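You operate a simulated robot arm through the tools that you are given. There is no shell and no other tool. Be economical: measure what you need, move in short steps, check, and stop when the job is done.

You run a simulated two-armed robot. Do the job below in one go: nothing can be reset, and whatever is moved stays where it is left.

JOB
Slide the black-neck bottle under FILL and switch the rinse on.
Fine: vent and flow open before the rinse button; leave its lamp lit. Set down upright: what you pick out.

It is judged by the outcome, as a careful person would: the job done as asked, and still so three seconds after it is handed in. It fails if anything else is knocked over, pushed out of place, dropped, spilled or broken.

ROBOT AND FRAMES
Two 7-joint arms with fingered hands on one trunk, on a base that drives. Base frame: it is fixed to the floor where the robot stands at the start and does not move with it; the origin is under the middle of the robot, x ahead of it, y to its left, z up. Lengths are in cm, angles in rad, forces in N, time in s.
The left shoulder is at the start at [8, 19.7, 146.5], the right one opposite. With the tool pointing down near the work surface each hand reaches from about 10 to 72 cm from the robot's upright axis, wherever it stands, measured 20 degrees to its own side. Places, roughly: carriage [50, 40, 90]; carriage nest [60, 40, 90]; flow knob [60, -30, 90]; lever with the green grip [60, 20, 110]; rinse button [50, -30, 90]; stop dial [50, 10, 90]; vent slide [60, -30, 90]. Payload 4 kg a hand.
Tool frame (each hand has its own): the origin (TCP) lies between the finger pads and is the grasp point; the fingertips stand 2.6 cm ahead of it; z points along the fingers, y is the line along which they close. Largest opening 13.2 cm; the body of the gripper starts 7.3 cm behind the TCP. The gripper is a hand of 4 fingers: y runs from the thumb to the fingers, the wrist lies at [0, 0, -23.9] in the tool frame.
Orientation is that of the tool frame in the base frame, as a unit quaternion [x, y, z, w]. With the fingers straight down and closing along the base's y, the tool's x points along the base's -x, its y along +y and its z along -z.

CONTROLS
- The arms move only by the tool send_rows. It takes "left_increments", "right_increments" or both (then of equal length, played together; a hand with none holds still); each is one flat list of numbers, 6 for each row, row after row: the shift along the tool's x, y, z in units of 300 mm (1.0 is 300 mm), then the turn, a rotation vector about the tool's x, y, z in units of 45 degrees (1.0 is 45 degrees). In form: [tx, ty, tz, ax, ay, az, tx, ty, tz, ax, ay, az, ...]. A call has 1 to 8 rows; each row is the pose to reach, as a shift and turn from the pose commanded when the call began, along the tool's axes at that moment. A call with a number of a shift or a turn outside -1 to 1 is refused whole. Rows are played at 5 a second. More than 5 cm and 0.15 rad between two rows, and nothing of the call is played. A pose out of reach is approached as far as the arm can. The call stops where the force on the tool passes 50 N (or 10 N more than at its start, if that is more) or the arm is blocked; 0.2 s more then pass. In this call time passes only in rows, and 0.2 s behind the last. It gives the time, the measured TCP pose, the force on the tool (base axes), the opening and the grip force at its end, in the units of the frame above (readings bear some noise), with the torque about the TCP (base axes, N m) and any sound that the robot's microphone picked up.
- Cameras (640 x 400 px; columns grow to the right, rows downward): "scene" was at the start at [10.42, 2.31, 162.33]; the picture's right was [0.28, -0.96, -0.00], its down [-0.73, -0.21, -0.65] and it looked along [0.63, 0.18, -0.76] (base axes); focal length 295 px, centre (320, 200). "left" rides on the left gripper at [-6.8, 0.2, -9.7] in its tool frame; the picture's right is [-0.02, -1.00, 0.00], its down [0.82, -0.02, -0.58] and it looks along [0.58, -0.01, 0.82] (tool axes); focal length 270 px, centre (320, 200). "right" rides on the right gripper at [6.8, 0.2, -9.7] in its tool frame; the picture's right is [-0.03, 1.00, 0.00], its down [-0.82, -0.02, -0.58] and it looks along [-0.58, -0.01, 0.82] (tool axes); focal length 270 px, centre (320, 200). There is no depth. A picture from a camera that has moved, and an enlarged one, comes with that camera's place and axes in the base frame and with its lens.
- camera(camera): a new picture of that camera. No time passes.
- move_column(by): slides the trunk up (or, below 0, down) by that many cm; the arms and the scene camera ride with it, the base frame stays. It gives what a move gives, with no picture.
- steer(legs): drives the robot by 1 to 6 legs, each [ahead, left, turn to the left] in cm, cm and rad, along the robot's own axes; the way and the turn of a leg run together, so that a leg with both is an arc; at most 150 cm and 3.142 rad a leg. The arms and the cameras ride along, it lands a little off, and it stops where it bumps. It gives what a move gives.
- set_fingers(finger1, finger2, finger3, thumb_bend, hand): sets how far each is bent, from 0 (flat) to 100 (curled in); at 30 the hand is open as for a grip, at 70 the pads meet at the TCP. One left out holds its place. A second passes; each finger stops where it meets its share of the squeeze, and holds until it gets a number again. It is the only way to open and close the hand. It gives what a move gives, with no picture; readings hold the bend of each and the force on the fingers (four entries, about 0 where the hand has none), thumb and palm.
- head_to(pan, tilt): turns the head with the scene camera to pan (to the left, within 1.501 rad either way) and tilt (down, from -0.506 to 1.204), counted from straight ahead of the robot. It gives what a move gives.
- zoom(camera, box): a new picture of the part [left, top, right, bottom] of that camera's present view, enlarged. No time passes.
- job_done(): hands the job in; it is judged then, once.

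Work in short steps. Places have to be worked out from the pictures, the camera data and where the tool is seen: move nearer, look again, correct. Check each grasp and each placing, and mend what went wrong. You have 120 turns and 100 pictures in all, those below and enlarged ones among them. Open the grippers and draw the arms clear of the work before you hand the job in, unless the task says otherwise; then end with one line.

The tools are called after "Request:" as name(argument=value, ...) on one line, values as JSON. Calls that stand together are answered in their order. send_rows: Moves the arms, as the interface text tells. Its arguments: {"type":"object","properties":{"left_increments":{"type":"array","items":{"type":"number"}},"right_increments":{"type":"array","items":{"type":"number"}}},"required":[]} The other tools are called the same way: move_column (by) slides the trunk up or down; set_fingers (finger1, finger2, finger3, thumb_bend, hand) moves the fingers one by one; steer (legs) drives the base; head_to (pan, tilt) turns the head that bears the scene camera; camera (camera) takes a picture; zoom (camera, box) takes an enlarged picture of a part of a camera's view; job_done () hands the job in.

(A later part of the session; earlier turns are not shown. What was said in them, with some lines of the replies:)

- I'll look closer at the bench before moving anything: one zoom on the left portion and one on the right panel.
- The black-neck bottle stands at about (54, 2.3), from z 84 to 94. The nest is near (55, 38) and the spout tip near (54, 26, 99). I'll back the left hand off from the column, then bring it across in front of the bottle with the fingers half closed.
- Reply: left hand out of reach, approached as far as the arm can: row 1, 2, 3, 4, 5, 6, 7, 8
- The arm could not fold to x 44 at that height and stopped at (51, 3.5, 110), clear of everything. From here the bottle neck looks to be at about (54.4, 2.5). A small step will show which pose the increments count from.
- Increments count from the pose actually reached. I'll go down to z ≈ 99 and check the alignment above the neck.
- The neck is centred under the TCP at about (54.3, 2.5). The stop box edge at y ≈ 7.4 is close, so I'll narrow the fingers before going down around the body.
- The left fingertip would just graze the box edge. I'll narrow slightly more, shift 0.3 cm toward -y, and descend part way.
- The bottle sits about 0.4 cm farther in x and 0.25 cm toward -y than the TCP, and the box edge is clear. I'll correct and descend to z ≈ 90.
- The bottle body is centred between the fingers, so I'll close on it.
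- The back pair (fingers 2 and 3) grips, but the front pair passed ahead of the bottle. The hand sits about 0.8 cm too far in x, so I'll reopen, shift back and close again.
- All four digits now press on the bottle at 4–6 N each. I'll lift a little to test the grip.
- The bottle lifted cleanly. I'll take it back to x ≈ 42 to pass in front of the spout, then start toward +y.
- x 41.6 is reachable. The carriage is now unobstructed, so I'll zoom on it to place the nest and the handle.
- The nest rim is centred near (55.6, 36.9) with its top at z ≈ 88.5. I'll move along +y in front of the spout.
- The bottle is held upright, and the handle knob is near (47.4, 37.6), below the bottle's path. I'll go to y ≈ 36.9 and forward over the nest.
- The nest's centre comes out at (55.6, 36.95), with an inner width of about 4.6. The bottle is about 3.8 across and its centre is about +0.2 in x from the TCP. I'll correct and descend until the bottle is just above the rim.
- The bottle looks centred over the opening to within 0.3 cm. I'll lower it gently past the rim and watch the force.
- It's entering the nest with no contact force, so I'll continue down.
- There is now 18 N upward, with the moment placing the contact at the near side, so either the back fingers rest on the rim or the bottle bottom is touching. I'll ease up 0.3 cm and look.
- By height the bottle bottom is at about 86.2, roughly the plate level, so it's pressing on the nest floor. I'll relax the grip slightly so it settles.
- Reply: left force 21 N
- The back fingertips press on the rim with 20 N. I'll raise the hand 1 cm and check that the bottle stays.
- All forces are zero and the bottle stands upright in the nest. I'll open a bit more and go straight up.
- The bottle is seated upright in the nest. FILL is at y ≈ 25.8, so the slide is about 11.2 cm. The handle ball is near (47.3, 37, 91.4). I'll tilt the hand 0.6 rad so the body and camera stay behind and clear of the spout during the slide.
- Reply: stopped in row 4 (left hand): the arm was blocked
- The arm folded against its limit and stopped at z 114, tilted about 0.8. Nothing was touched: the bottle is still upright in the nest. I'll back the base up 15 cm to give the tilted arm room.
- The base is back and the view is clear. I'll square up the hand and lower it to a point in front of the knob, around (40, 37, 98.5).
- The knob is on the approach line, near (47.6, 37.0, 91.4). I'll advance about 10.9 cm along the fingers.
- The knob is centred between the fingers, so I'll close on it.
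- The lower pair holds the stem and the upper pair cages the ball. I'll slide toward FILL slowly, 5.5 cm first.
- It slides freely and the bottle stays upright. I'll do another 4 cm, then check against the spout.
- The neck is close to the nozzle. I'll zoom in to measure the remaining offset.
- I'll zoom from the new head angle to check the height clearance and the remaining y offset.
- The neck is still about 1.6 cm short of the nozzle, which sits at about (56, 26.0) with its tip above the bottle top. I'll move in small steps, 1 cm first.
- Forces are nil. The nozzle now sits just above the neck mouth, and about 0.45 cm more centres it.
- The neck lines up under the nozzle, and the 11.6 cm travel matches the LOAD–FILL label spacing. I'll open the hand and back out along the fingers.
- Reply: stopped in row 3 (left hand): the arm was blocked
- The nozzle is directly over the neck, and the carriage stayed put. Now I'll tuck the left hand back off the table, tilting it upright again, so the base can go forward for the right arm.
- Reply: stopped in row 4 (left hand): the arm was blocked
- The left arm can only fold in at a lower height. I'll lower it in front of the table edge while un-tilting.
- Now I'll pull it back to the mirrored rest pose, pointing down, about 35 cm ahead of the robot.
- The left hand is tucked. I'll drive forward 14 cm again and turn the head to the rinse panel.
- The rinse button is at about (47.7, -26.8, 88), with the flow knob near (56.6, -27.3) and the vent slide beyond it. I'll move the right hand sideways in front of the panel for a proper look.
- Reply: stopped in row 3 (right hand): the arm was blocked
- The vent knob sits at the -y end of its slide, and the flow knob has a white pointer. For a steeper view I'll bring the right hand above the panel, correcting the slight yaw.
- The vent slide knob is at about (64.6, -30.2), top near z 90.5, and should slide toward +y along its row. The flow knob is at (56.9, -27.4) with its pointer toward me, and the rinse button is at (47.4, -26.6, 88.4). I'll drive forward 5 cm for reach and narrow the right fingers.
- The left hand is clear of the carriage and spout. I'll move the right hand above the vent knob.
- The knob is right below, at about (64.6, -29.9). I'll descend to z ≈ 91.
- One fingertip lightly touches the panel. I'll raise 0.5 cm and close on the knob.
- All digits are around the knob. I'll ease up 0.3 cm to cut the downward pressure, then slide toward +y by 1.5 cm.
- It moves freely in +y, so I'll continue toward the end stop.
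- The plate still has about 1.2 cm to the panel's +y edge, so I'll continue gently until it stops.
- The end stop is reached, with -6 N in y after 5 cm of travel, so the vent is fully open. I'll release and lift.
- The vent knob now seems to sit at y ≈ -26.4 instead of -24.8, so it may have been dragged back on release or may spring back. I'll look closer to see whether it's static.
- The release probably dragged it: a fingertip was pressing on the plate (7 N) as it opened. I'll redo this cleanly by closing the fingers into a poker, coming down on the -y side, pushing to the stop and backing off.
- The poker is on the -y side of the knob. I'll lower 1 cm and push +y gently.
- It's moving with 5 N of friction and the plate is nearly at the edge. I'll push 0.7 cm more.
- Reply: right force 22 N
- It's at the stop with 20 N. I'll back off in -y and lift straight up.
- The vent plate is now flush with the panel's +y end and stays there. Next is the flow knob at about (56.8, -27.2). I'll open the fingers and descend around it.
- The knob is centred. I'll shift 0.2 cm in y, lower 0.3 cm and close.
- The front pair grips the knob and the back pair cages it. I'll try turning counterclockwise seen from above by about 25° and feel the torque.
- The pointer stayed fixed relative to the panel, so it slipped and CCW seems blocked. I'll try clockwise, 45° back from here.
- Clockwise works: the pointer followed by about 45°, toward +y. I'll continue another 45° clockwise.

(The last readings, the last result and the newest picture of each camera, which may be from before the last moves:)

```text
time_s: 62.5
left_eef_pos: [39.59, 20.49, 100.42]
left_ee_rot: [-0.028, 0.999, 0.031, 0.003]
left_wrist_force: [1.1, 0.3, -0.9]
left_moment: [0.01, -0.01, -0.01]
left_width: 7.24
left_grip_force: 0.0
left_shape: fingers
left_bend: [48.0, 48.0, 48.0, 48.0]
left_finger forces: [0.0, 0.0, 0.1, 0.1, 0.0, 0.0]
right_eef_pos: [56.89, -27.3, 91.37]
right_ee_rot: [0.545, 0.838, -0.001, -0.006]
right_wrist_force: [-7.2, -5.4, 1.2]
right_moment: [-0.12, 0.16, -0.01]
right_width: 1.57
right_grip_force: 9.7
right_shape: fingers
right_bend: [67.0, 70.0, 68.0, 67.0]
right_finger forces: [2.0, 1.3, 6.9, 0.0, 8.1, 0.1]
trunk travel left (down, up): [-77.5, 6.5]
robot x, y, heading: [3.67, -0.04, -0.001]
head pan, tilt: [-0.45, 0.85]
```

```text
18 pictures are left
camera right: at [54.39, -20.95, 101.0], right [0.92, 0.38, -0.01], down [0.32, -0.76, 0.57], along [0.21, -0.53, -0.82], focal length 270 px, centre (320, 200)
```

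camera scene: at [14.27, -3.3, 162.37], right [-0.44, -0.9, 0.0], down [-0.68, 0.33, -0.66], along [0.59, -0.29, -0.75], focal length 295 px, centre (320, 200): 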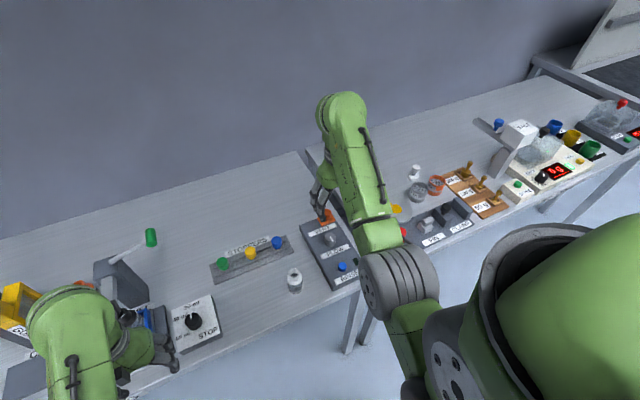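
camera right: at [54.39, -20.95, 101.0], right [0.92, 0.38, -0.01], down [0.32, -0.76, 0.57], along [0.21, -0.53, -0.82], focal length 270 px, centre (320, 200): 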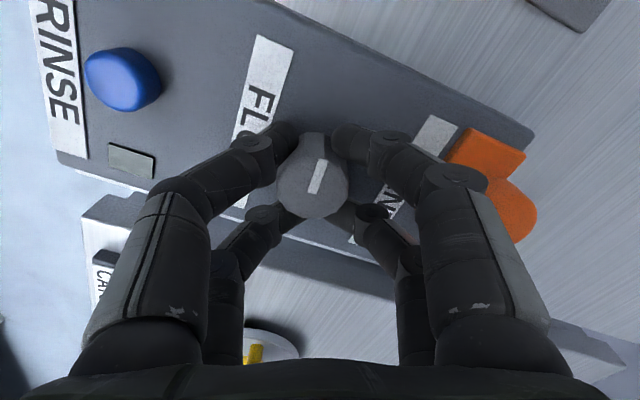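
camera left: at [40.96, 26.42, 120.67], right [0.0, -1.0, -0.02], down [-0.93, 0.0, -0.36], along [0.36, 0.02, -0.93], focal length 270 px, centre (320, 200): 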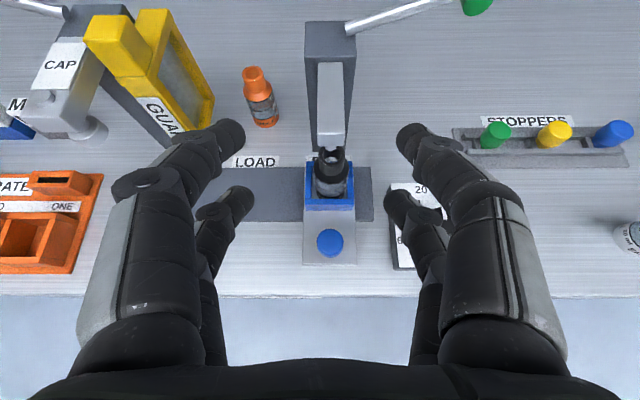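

The pointer has turned about 83° with no stop felt. I'll continue clockwise to look for the end.

Request:
send_rows(right_increments=[0, 0, 0, 0, 0, 0.18, 0, 0, 0, 0, 0, 0.36, 0, 0, 0, 0, 0, 0.54, 0, 0, 0, 0, 0, 0.72])

Request:
camera(camera="right")

```text
time_s: 63.5
left_eef_pos: [39.8, 20.18, 100.41]
left_ee_rot: [-0.029, 0.999, 0.031, 0.003]
left_wrist_force: [-0.4, 0.4, 0.6]
left_moment: [0.04, 0.0, 0.0]
left_width: 7.23
left_grip_force: 0.1
left_shape: fingers
left_bend: [48.0, 48.0, 48.0, 48.0]
left_finger forces: [0.0, 0.0, 0.0, 0.1, 0.0, 0.0]
right_eef_pos: [56.79, -27.54, 91.17]
right_ee_rot: [0.757, 0.653, -0.004, -0.004]
right_wrist_force: [-8.6, -17.0, -1.2]
right_moment: [-0.27, 0.18, 0.53]
right_width: 1.46
right_grip_force: 30.1
right_shape: fingers
right_bend: [69.0, 70.0, 70.0, 66.0]
right_finger forces: [15.5, 0.0, 36.4, 0.0, 8.7, 0.0]
trunk travel left (down, up): [-77.5, 6.5]
robot x, y, heading: [3.87, 0.21, -0.004]
head pan, tilt: [-0.45, 0.85]
```

```text
17 pictures are left
camera right: at [58.18, -20.79, 100.85], right [0.98, -0.17, -0.01], down [-0.13, -0.81, 0.58], along [-0.11, -0.57, -0.82], focal length 270 px, centre (320, 200)
```

right: 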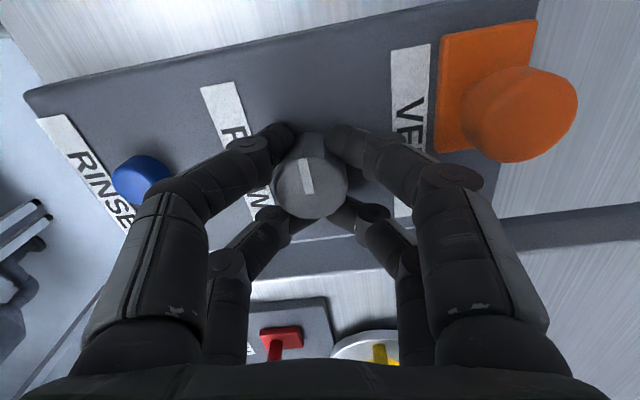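

A firm stop: 0.53 N·m with the pointer exactly at 90°, so the flow is fully open. I'll open the fingers slightly and lift straight up.

Request:
set_fingers(hand="right", finger1=54, finger2=54, finger3=54, thumb_bend=54)

Request:
send_rows(right_increments=[0, 0, -0.08, 0, 0, 0, 0, 0, -0.2, 0, 0, 0, 0, 0, -0.35, 0, 0, 0])

Request:
camera(camera="right")

```text
time_s: 64.5
left_eef_pos: [39.71, 20.18, 100.36]
left_ee_rot: [-0.028, 0.999, 0.031, 0.002]
left_wrist_force: [-0.4, -0.8, -0.1]
left_moment: [0.01, 0.02, 0.03]
left_width: 7.26
left_grip_force: 0.1
left_shape: fingers
left_bend: [48.0, 48.0, 48.0, 48.0]
left_finger forces: [0.0, 0.0, 0.2, 0.0, 0.0, 0.0]
right_eef_pos: [57.06, -27.59, 91.27]
right_ee_rot: [0.756, 0.655, -0.002, -0.003]
right_wrist_force: [5.7, -24.0, 11.4]
right_moment: [-0.52, -0.45, 0.25]
right_width: 5.31
right_grip_force: 15.0
right_shape: fingers
right_bend: [54.0, 54.0, 66.0, 54.0]
right_finger forces: [5.3, 4.7, 19.1, 0.0, 0.0, 0.0]
trunk travel left (down, up): [-77.5, 6.5]
robot x, y, heading: [3.82, 0.01, -0.008]
head pan, tilt: [-0.45, 0.85]
```

```text
time_s: 65.3
left_eef_pos: [39.71, 20.63, 100.34]
left_ee_rot: [-0.028, 0.999, 0.03, 0.002]
left_wrist_force: [-0.3, 0.6, 0.2]
left_moment: [0.0, 0.02, -0.02]
left_width: 7.22
left_grip_force: 0.0
left_shape: fingers
left_bend: [48.0, 48.0, 48.0, 48.0]
left_finger forces: [0.1, 0.0, 0.0, 0.1, 0.0, 0.0]
right_eef_pos: [56.97, -27.16, 101.53]
right_ee_rot: [0.757, 0.654, -0.004, -0.007]
right_wrist_force: [0.1, -0.1, 1.0]
right_moment: [0.02, 0.0, 0.01]
right_width: 5.28
right_grip_force: 0.0
right_shape: fingers
right_bend: [54.0, 54.0, 54.0, 54.0]
right_finger forces: [0.1, 0.0, 0.0, 0.0, 0.0, 0.1]
trunk travel left (down, up): [-77.5, 6.5]
robot x, y, heading: [4.08, 0.03, -0.001]
head pan, tilt: [-0.45, 0.85]
```

```text
16 pictures are left
camera right: at [58.32, -20.5, 111.2], right [0.99, -0.17, -0.02], down [-0.13, -0.81, 0.58], along [-0.11, -0.57, -0.82], focal length 270 px, centre (320, 200)
```

right: 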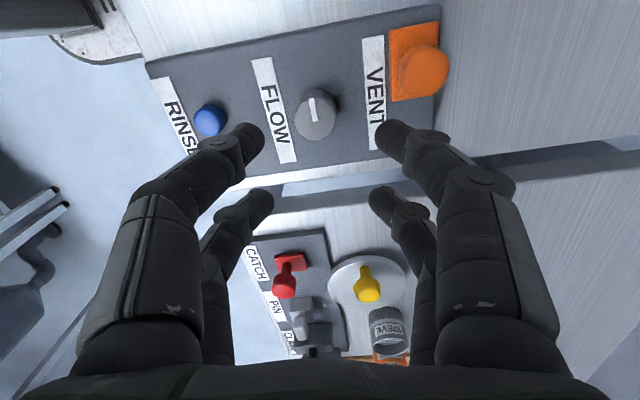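

The flow pointer stays at +y and the vent is at its open end. The button fixes at (47.4, -26.5, 88.5). I'll close the fingers and go above it, using only the finger pair on the -y side so the lamp isn't touched.

Request:
set_fingers(hand="right", finger1=70, finger2=70, finger3=70, thumb_bend=70)

Request:
send_rows(right_increments=[0.01, -0.11, 0.03, 0, 0, 0, 0.02, -0.22, 0.08, 0, 0, 0, 0.028, -0.327, 0.15, 0, 0, 0])

Request:
camera(camera="right")

```text
time_s: 66.3
left_eef_pos: [39.68, 20.67, 100.3]
left_ee_rot: [-0.028, 0.999, 0.029, 0.001]
left_wrist_force: [0.5, 0.0, -0.4]
left_moment: [0.01, -0.01, -0.02]
left_width: 7.21
left_grip_force: 0.0
left_shape: fingers
left_bend: [48.0, 48.0, 48.0, 48.0]
left_finger forces: [0.1, 0.1, 0.0, 0.0, 0.0, 0.0]
right_eef_pos: [57.3, -27.28, 101.61]
right_ee_rot: [0.757, 0.654, -0.005, -0.005]
right_wrist_force: [0.4, 0.7, 0.1]
right_moment: [0.02, 0.0, -0.01]
right_width: 0.16
right_grip_force: 0.1
right_shape: fingers
right_bend: [70.0, 70.0, 70.0, 70.0]
right_finger forces: [0.0, 0.0, 0.0, 0.1, 0.0, 0.0]
trunk travel left (down, up): [-77.5, 6.5]
robot x, y, heading: [3.94, -0.17, -0.003]
head pan, tilt: [-0.45, 0.85]
```

```text
time_s: 67.1
left_eef_pos: [39.72, 20.58, 100.31]
left_ee_rot: [-0.028, 0.999, 0.03, 0.003]
left_wrist_force: [0.3, 0.1, 0.3]
left_moment: [-0.03, 0.01, 0.02]
left_width: 7.22
left_grip_force: 0.2
left_shape: fingers
left_bend: [48.0, 48.0, 48.0, 48.0]
left_finger forces: [0.0, 0.1, 0.0, 0.0, 0.0, 0.0]
right_eef_pos: [47.45, -24.96, 97.41]
right_ee_rot: [0.756, 0.655, -0.004, -0.004]
right_wrist_force: [-0.1, 0.1, 0.5]
right_moment: [-0.01, -0.02, 0.03]
right_width: 0.16
right_grip_force: 0.1
right_shape: fingers
right_bend: [70.0, 70.0, 70.0, 70.0]
right_finger forces: [0.0, 0.0, 0.0, 0.1, 0.1, 0.0]
trunk travel left (down, up): [-77.5, 6.5]
robot x, y, heading: [3.96, 0.1, 0.002]
head pan, tilt: [-0.45, 0.85]
```

```text
15 pictures are left
camera right: at [48.7, -18.11, 107.08], right [0.99, -0.17, -0.01], down [-0.13, -0.81, 0.58], along [-0.11, -0.57, -0.82], focal length 270 px, centre (320, 200)
```

right: 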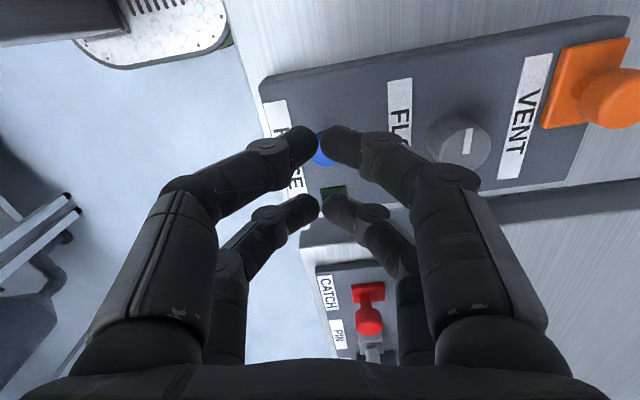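

The -y finger pair should sit about 2.1 cm from the TCP. I'll shift +0.45 cm in y and descend to just above the button.

Request:
send_rows(right_increments=[0.015, 0, 0.07, 0, 0, 0, 0.015, 0, 0.14, 0, 0, 0, 0.015, 0, 0.165, 0, 0, 0])

Request:
camera(camera="right")

```text
time_s: 67.9
left_eef_pos: [39.75, 20.49, 100.32]
left_ee_rot: [-0.028, 0.999, 0.03, 0.003]
left_wrist_force: [-0.3, 0.1, 1.0]
left_moment: [0.03, 0.01, 0.01]
left_width: 7.23
left_grip_force: 0.1
left_shape: fingers
left_bend: [48.0, 48.0, 48.0, 48.0]
left_finger forces: [0.1, 0.0, 0.1, 0.1, 0.0, 0.0]
right_eef_pos: [47.48, -24.36, 92.43]
right_ee_rot: [0.757, 0.654, -0.004, -0.004]
right_wrist_force: [0.5, -0.2, -0.2]
right_moment: [-0.02, -0.01, -0.02]
right_width: 0.14
right_grip_force: 0.1
right_shape: fingers
right_bend: [70.0, 70.0, 70.0, 70.0]
right_finger forces: [0.0, 0.1, 0.0, 0.0, 0.1, 0.1]
trunk travel left (down, up): [-77.5, 6.5]
robot x, y, heading: [3.64, -0.33, -0.001]
head pan, tilt: [-0.45, 0.85]
```

```text
14 pictures are left
camera right: at [48.88, -17.71, 102.13], right [0.99, -0.17, -0.01], down [-0.13, -0.81, 0.58], along [-0.11, -0.57, -0.82], focal length 270 px, centre (320, 200)
```

right: 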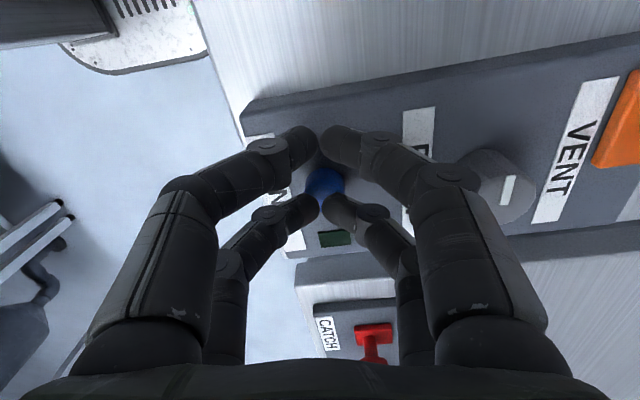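

The pair is still about 0.5 cm on the lamp side of the button. I'll shift +0.5 cm in y and lower in small steps.

Request:
send_rows(right_increments=[0.017, 0.003, 0, 0, 0, 0, 0.017, 0.003, 0.02, 0, 0, 0, 0.017, 0.003, 0.035, 0, 0, 0])

Request:
zoom(camera="right", box=[240, 130, 400, 260])

```text
time_s: 68.7
left_eef_pos: [39.7, 20.48, 100.25]
left_ee_rot: [-0.028, 0.999, 0.029, 0.002]
left_wrist_force: [-0.2, -0.3, -0.1]
left_moment: [0.0, 0.03, 0.01]
left_width: 7.24
left_grip_force: 0.1
left_shape: fingers
left_bend: [48.0, 48.0, 48.0, 48.0]
left_finger forces: [0.0, 0.0, 0.0, 0.0, 0.0, 0.1]
right_eef_pos: [47.61, -24.1, 91.55]
right_ee_rot: [0.756, 0.654, -0.004, -0.004]
right_wrist_force: [1.1, -0.4, 6.1]
right_moment: [-0.08, -0.06, 0.05]
right_width: 0.14
right_grip_force: 3.3
right_shape: fingers
right_bend: [70.0, 70.0, 70.0, 70.0]
right_finger forces: [0.1, 4.4, 1.8, 0.1, 0.0, 0.0]
trunk travel left (down, up): [-77.5, 6.5]
robot x, y, heading: [4.06, -0.37, 0.002]
head pan, tilt: [-0.45, 0.85]
heard: click
```

```text
3.08 times, centred on (320, 195) of right
camera zoom: at [48.88, -17.2, 101.15], right [0.99, -0.17, -0.01], down [-0.13, -0.81, 0.58], along [-0.11, -0.57, -0.82], focal length 832 px, centre (320, 215)
```

zoom: 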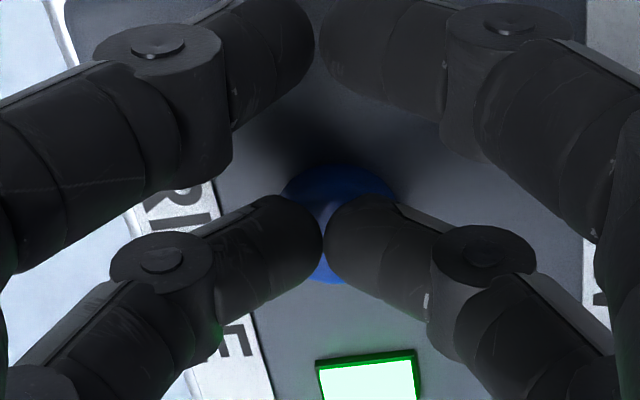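

A click was heard and the lamp is lit green. I'll lift straight up and check it stays lit.

Request:
send_rows(right_increments=[0, 0, -0.08, 0, 0, 0, 0, 0, -0.2, 0, 0, 0, 0, 0, -0.35, 0, 0, 0])

Request:
camera(camera="right")

```text
time_s: 69.5
left_eef_pos: [39.75, 20.61, 100.33]
left_ee_rot: [-0.028, 0.999, 0.03, 0.003]
left_wrist_force: [-0.1, 0.8, -0.1]
left_moment: [0.03, -0.03, 0.02]
left_width: 7.24
left_grip_force: 0.1
left_shape: fingers
left_bend: [48.0, 48.0, 48.0, 48.0]
left_finger forces: [0.1, 0.0, 0.1, 0.0, 0.1, 0.1]
right_eef_pos: [47.65, -23.83, 101.95]
right_ee_rot: [0.757, 0.654, -0.005, -0.005]
right_wrist_force: [0.7, -0.1, 0.3]
right_moment: [0.01, -0.01, 0.01]
right_width: 0.13
right_grip_force: 0.0
right_shape: fingers
right_bend: [70.0, 70.0, 70.0, 70.0]
right_finger forces: [0.1, 0.0, 0.0, 0.1, 0.0, 0.0]
trunk travel left (down, up): [-77.5, 6.5]
robot x, y, heading: [3.77, 0.17, 0.001]
head pan, tilt: [-0.45, 0.85]
```

```text
12 pictures are left
camera right: at [48.93, -17.03, 111.5], right [0.99, -0.17, -0.02], down [-0.13, -0.81, 0.58], along [-0.11, -0.57, -0.82], focal length 270 px, centre (320, 200)
```

right: 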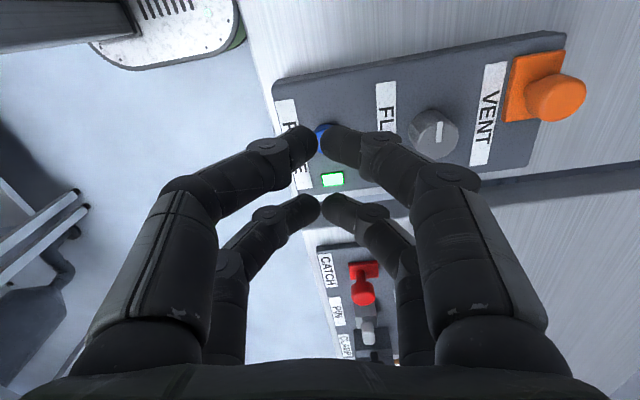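

The lamp stays lit. I'll back the base off 20 cm to take both arms clear, open the hands, and check the bottle and panel once more.

Request:
steer(legs=[[-20, 0, 0]])

Request:
set_fingers(hand="right", finger1=30, finger2=30, finger3=30, thumb_bend=30)

Request:
set_fingers(hand="left", finger1=30, finger2=30, finger3=30, thumb_bend=30)

Request:
head_to(pan=0, tilt=0.7)

Request:
camera(camera="scene")

```text
time_s: 71.1
left_eef_pos: [20.16, 20.56, 100.11]
left_ee_rot: [-0.029, 0.999, 0.031, 0.0]
left_wrist_force: [0.2, -0.4, 0.5]
left_moment: [0.01, 0.02, 0.0]
left_width: 7.22
left_grip_force: 0.1
left_shape: fingers
left_bend: [48.0, 48.0, 48.0, 48.0]
left_finger forces: [0.1, 0.0, 0.0, 0.0, 0.0, 0.0]
right_eef_pos: [28.27, -23.85, 101.79]
right_ee_rot: [0.756, 0.654, -0.006, -0.006]
right_wrist_force: [-0.8, -0.1, -0.1]
right_moment: [-0.01, 0.05, -0.01]
right_width: 0.17
right_grip_force: 0.1
right_shape: fingers
right_bend: [70.0, 70.0, 70.0, 70.0]
right_finger forces: [0.0, 0.1, 0.0, 0.0, 0.0, 0.0]
trunk travel left (down, up): [-77.5, 6.5]
robot x, y, heading: [-15.83, 0.23, -0.003]
head pan, tilt: [-0.45, 0.85]
```

```text
time_s: 72.1
left_eef_pos: [19.59, 20.66, 100.32]
left_ee_rot: [-0.029, 0.999, 0.03, 0.003]
left_wrist_force: [-0.3, -0.5, 0.8]
left_moment: [-0.01, 0.01, 0.01]
left_width: 7.2
left_grip_force: 0.1
left_shape: fingers
left_bend: [48.0, 48.0, 48.0, 48.0]
left_finger forces: [0.0, 0.0, 0.0, 0.0, 0.1, 0.0]
right_eef_pos: [27.74, -23.83, 101.88]
right_ee_rot: [0.757, 0.653, -0.004, -0.005]
right_wrist_force: [-0.3, 0.4, 0.3]
right_moment: [0.02, 0.01, 0.01]
right_width: 13.22
right_grip_force: 0.1
right_shape: fingers
right_bend: [30.0, 30.0, 30.0, 30.0]
right_finger forces: [0.0, 0.1, 0.0, 0.0, 0.0, 0.1]
trunk travel left (down, up): [-77.5, 6.5]
robot x, y, heading: [-15.96, -0.15, 0.002]
head pan, tilt: [-0.45, 0.85]
```

```text
time_s: 73.1
left_eef_pos: [19.79, 20.6, 100.3]
left_ee_rot: [-0.029, 0.999, 0.03, 0.003]
left_wrist_force: [-0.1, -0.3, 0.5]
left_moment: [0.01, -0.02, 0.01]
left_width: 13.21
left_grip_force: 0.0
left_shape: fingers
left_bend: [30.0, 30.0, 30.0, 30.0]
left_finger forces: [0.0, 0.0, 0.0, 0.0, 0.1, 0.1]
right_eef_pos: [27.85, -23.8, 101.98]
right_ee_rot: [0.756, 0.654, -0.005, -0.005]
right_wrist_force: [-0.6, -0.5, -0.3]
right_moment: [0.01, 0.05, 0.0]
right_width: 13.27
right_grip_force: 0.1
right_shape: fingers
right_bend: [30.0, 30.0, 30.0, 30.0]
right_finger forces: [0.0, 0.0, 0.1, 0.1, 0.1, 0.0]
trunk travel left (down, up): [-77.5, 6.5]
robot x, y, heading: [-15.9, -0.22, 0.001]
head pan, tilt: [-0.45, 0.85]
```

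```text
time_s: 74.0
left_eef_pos: [19.76, 20.7, 100.29]
left_ee_rot: [-0.029, 0.999, 0.03, 0.003]
left_wrist_force: [0.4, -0.3, 0.7]
left_moment: [0.01, 0.01, -0.01]
left_width: 13.24
left_grip_force: 0.1
left_shape: fingers
left_bend: [30.0, 30.0, 30.0, 30.0]
left_finger forces: [0.0, 0.0, 0.2, 0.0, 0.1, 0.0]
right_eef_pos: [27.81, -23.84, 101.92]
right_ee_rot: [0.756, 0.654, -0.005, -0.005]
right_wrist_force: [0.5, 0.7, 0.3]
right_moment: [0.01, 0.02, 0.0]
right_width: 13.25
right_grip_force: 0.2
right_shape: fingers
right_bend: [30.0, 30.0, 30.0, 30.0]
right_finger forces: [0.0, 0.0, 0.0, 0.1, 0.1, 0.1]
trunk travel left (down, up): [-77.5, 6.5]
robot x, y, heading: [-15.98, -0.06, -0.004]
head pan, tilt: [0.0, 0.7]
```

```text
11 pictures are left
camera scene: at [-4.63, 0.14, 163.62], right [0.0, -1.0, 0.0], down [-0.64, 0.0, -0.76], along [0.76, 0.0, -0.64], focal length 295 px, centre (320, 200)
```

scene: 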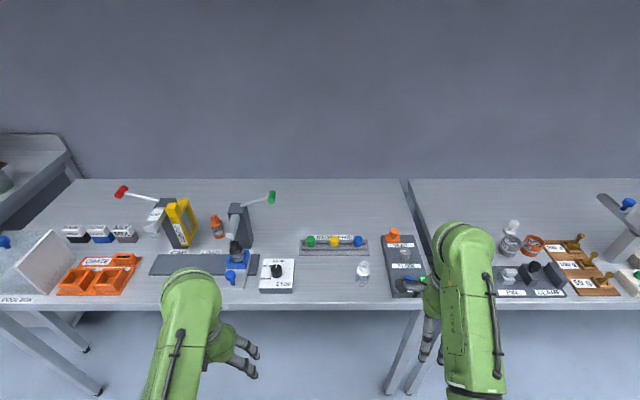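

Request:
zoom(camera="scene", box=[200, 190, 300, 300])

Request:
zoom(camera="scene", box=[350, 220, 440, 310])

```text
3.64 times, centred on (250, 245) of scene
camera zoom: at [-4.63, 0.14, 163.62], right [0.0, -1.0, 0.0], down [-0.64, 0.0, -0.76], along [0.76, 0.0, -0.64], focal length 1074 px, centre (574, 36)
```

zoom: 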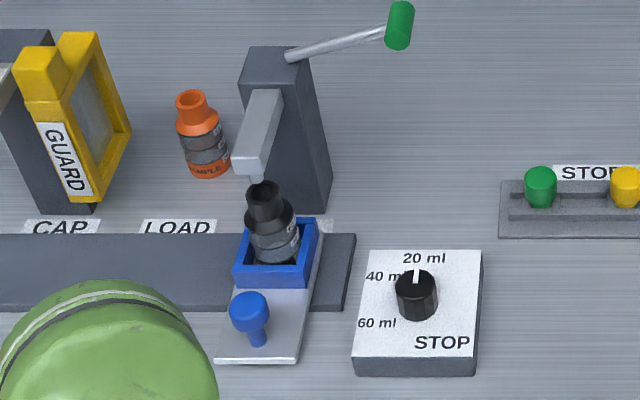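

```text
4.44 times, centred on (395, 265) of scene
camera zoom: at [-4.63, 0.14, 163.62], right [0.0, -1.0, 0.0], down [-0.64, 0.0, -0.76], along [0.76, 0.0, -0.64], focal length 1313 px, centre (-13, -89)
```

zoom: 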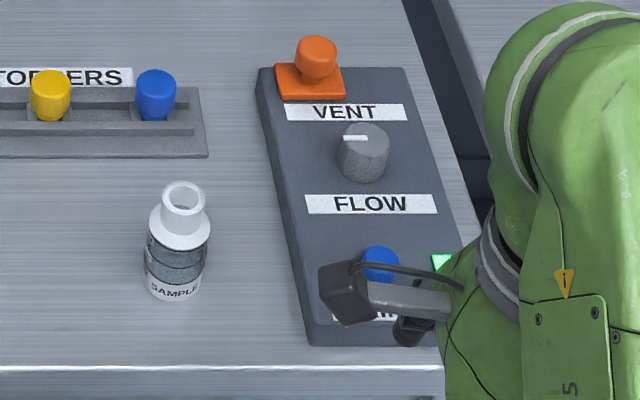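

The bottle stands upright under the FILL nozzle, the vent and flow are open, the lamp is green, and nothing else has moved. Both hands are open and clear of the work, so I'll hand in.

Request:
job_done()

```text
The job is handed in.
```

The black-neck bottle is standing upright in the carriage under FILL. I opened the vent, then the flow, then pressed the rinse button, and its lamp is lit.
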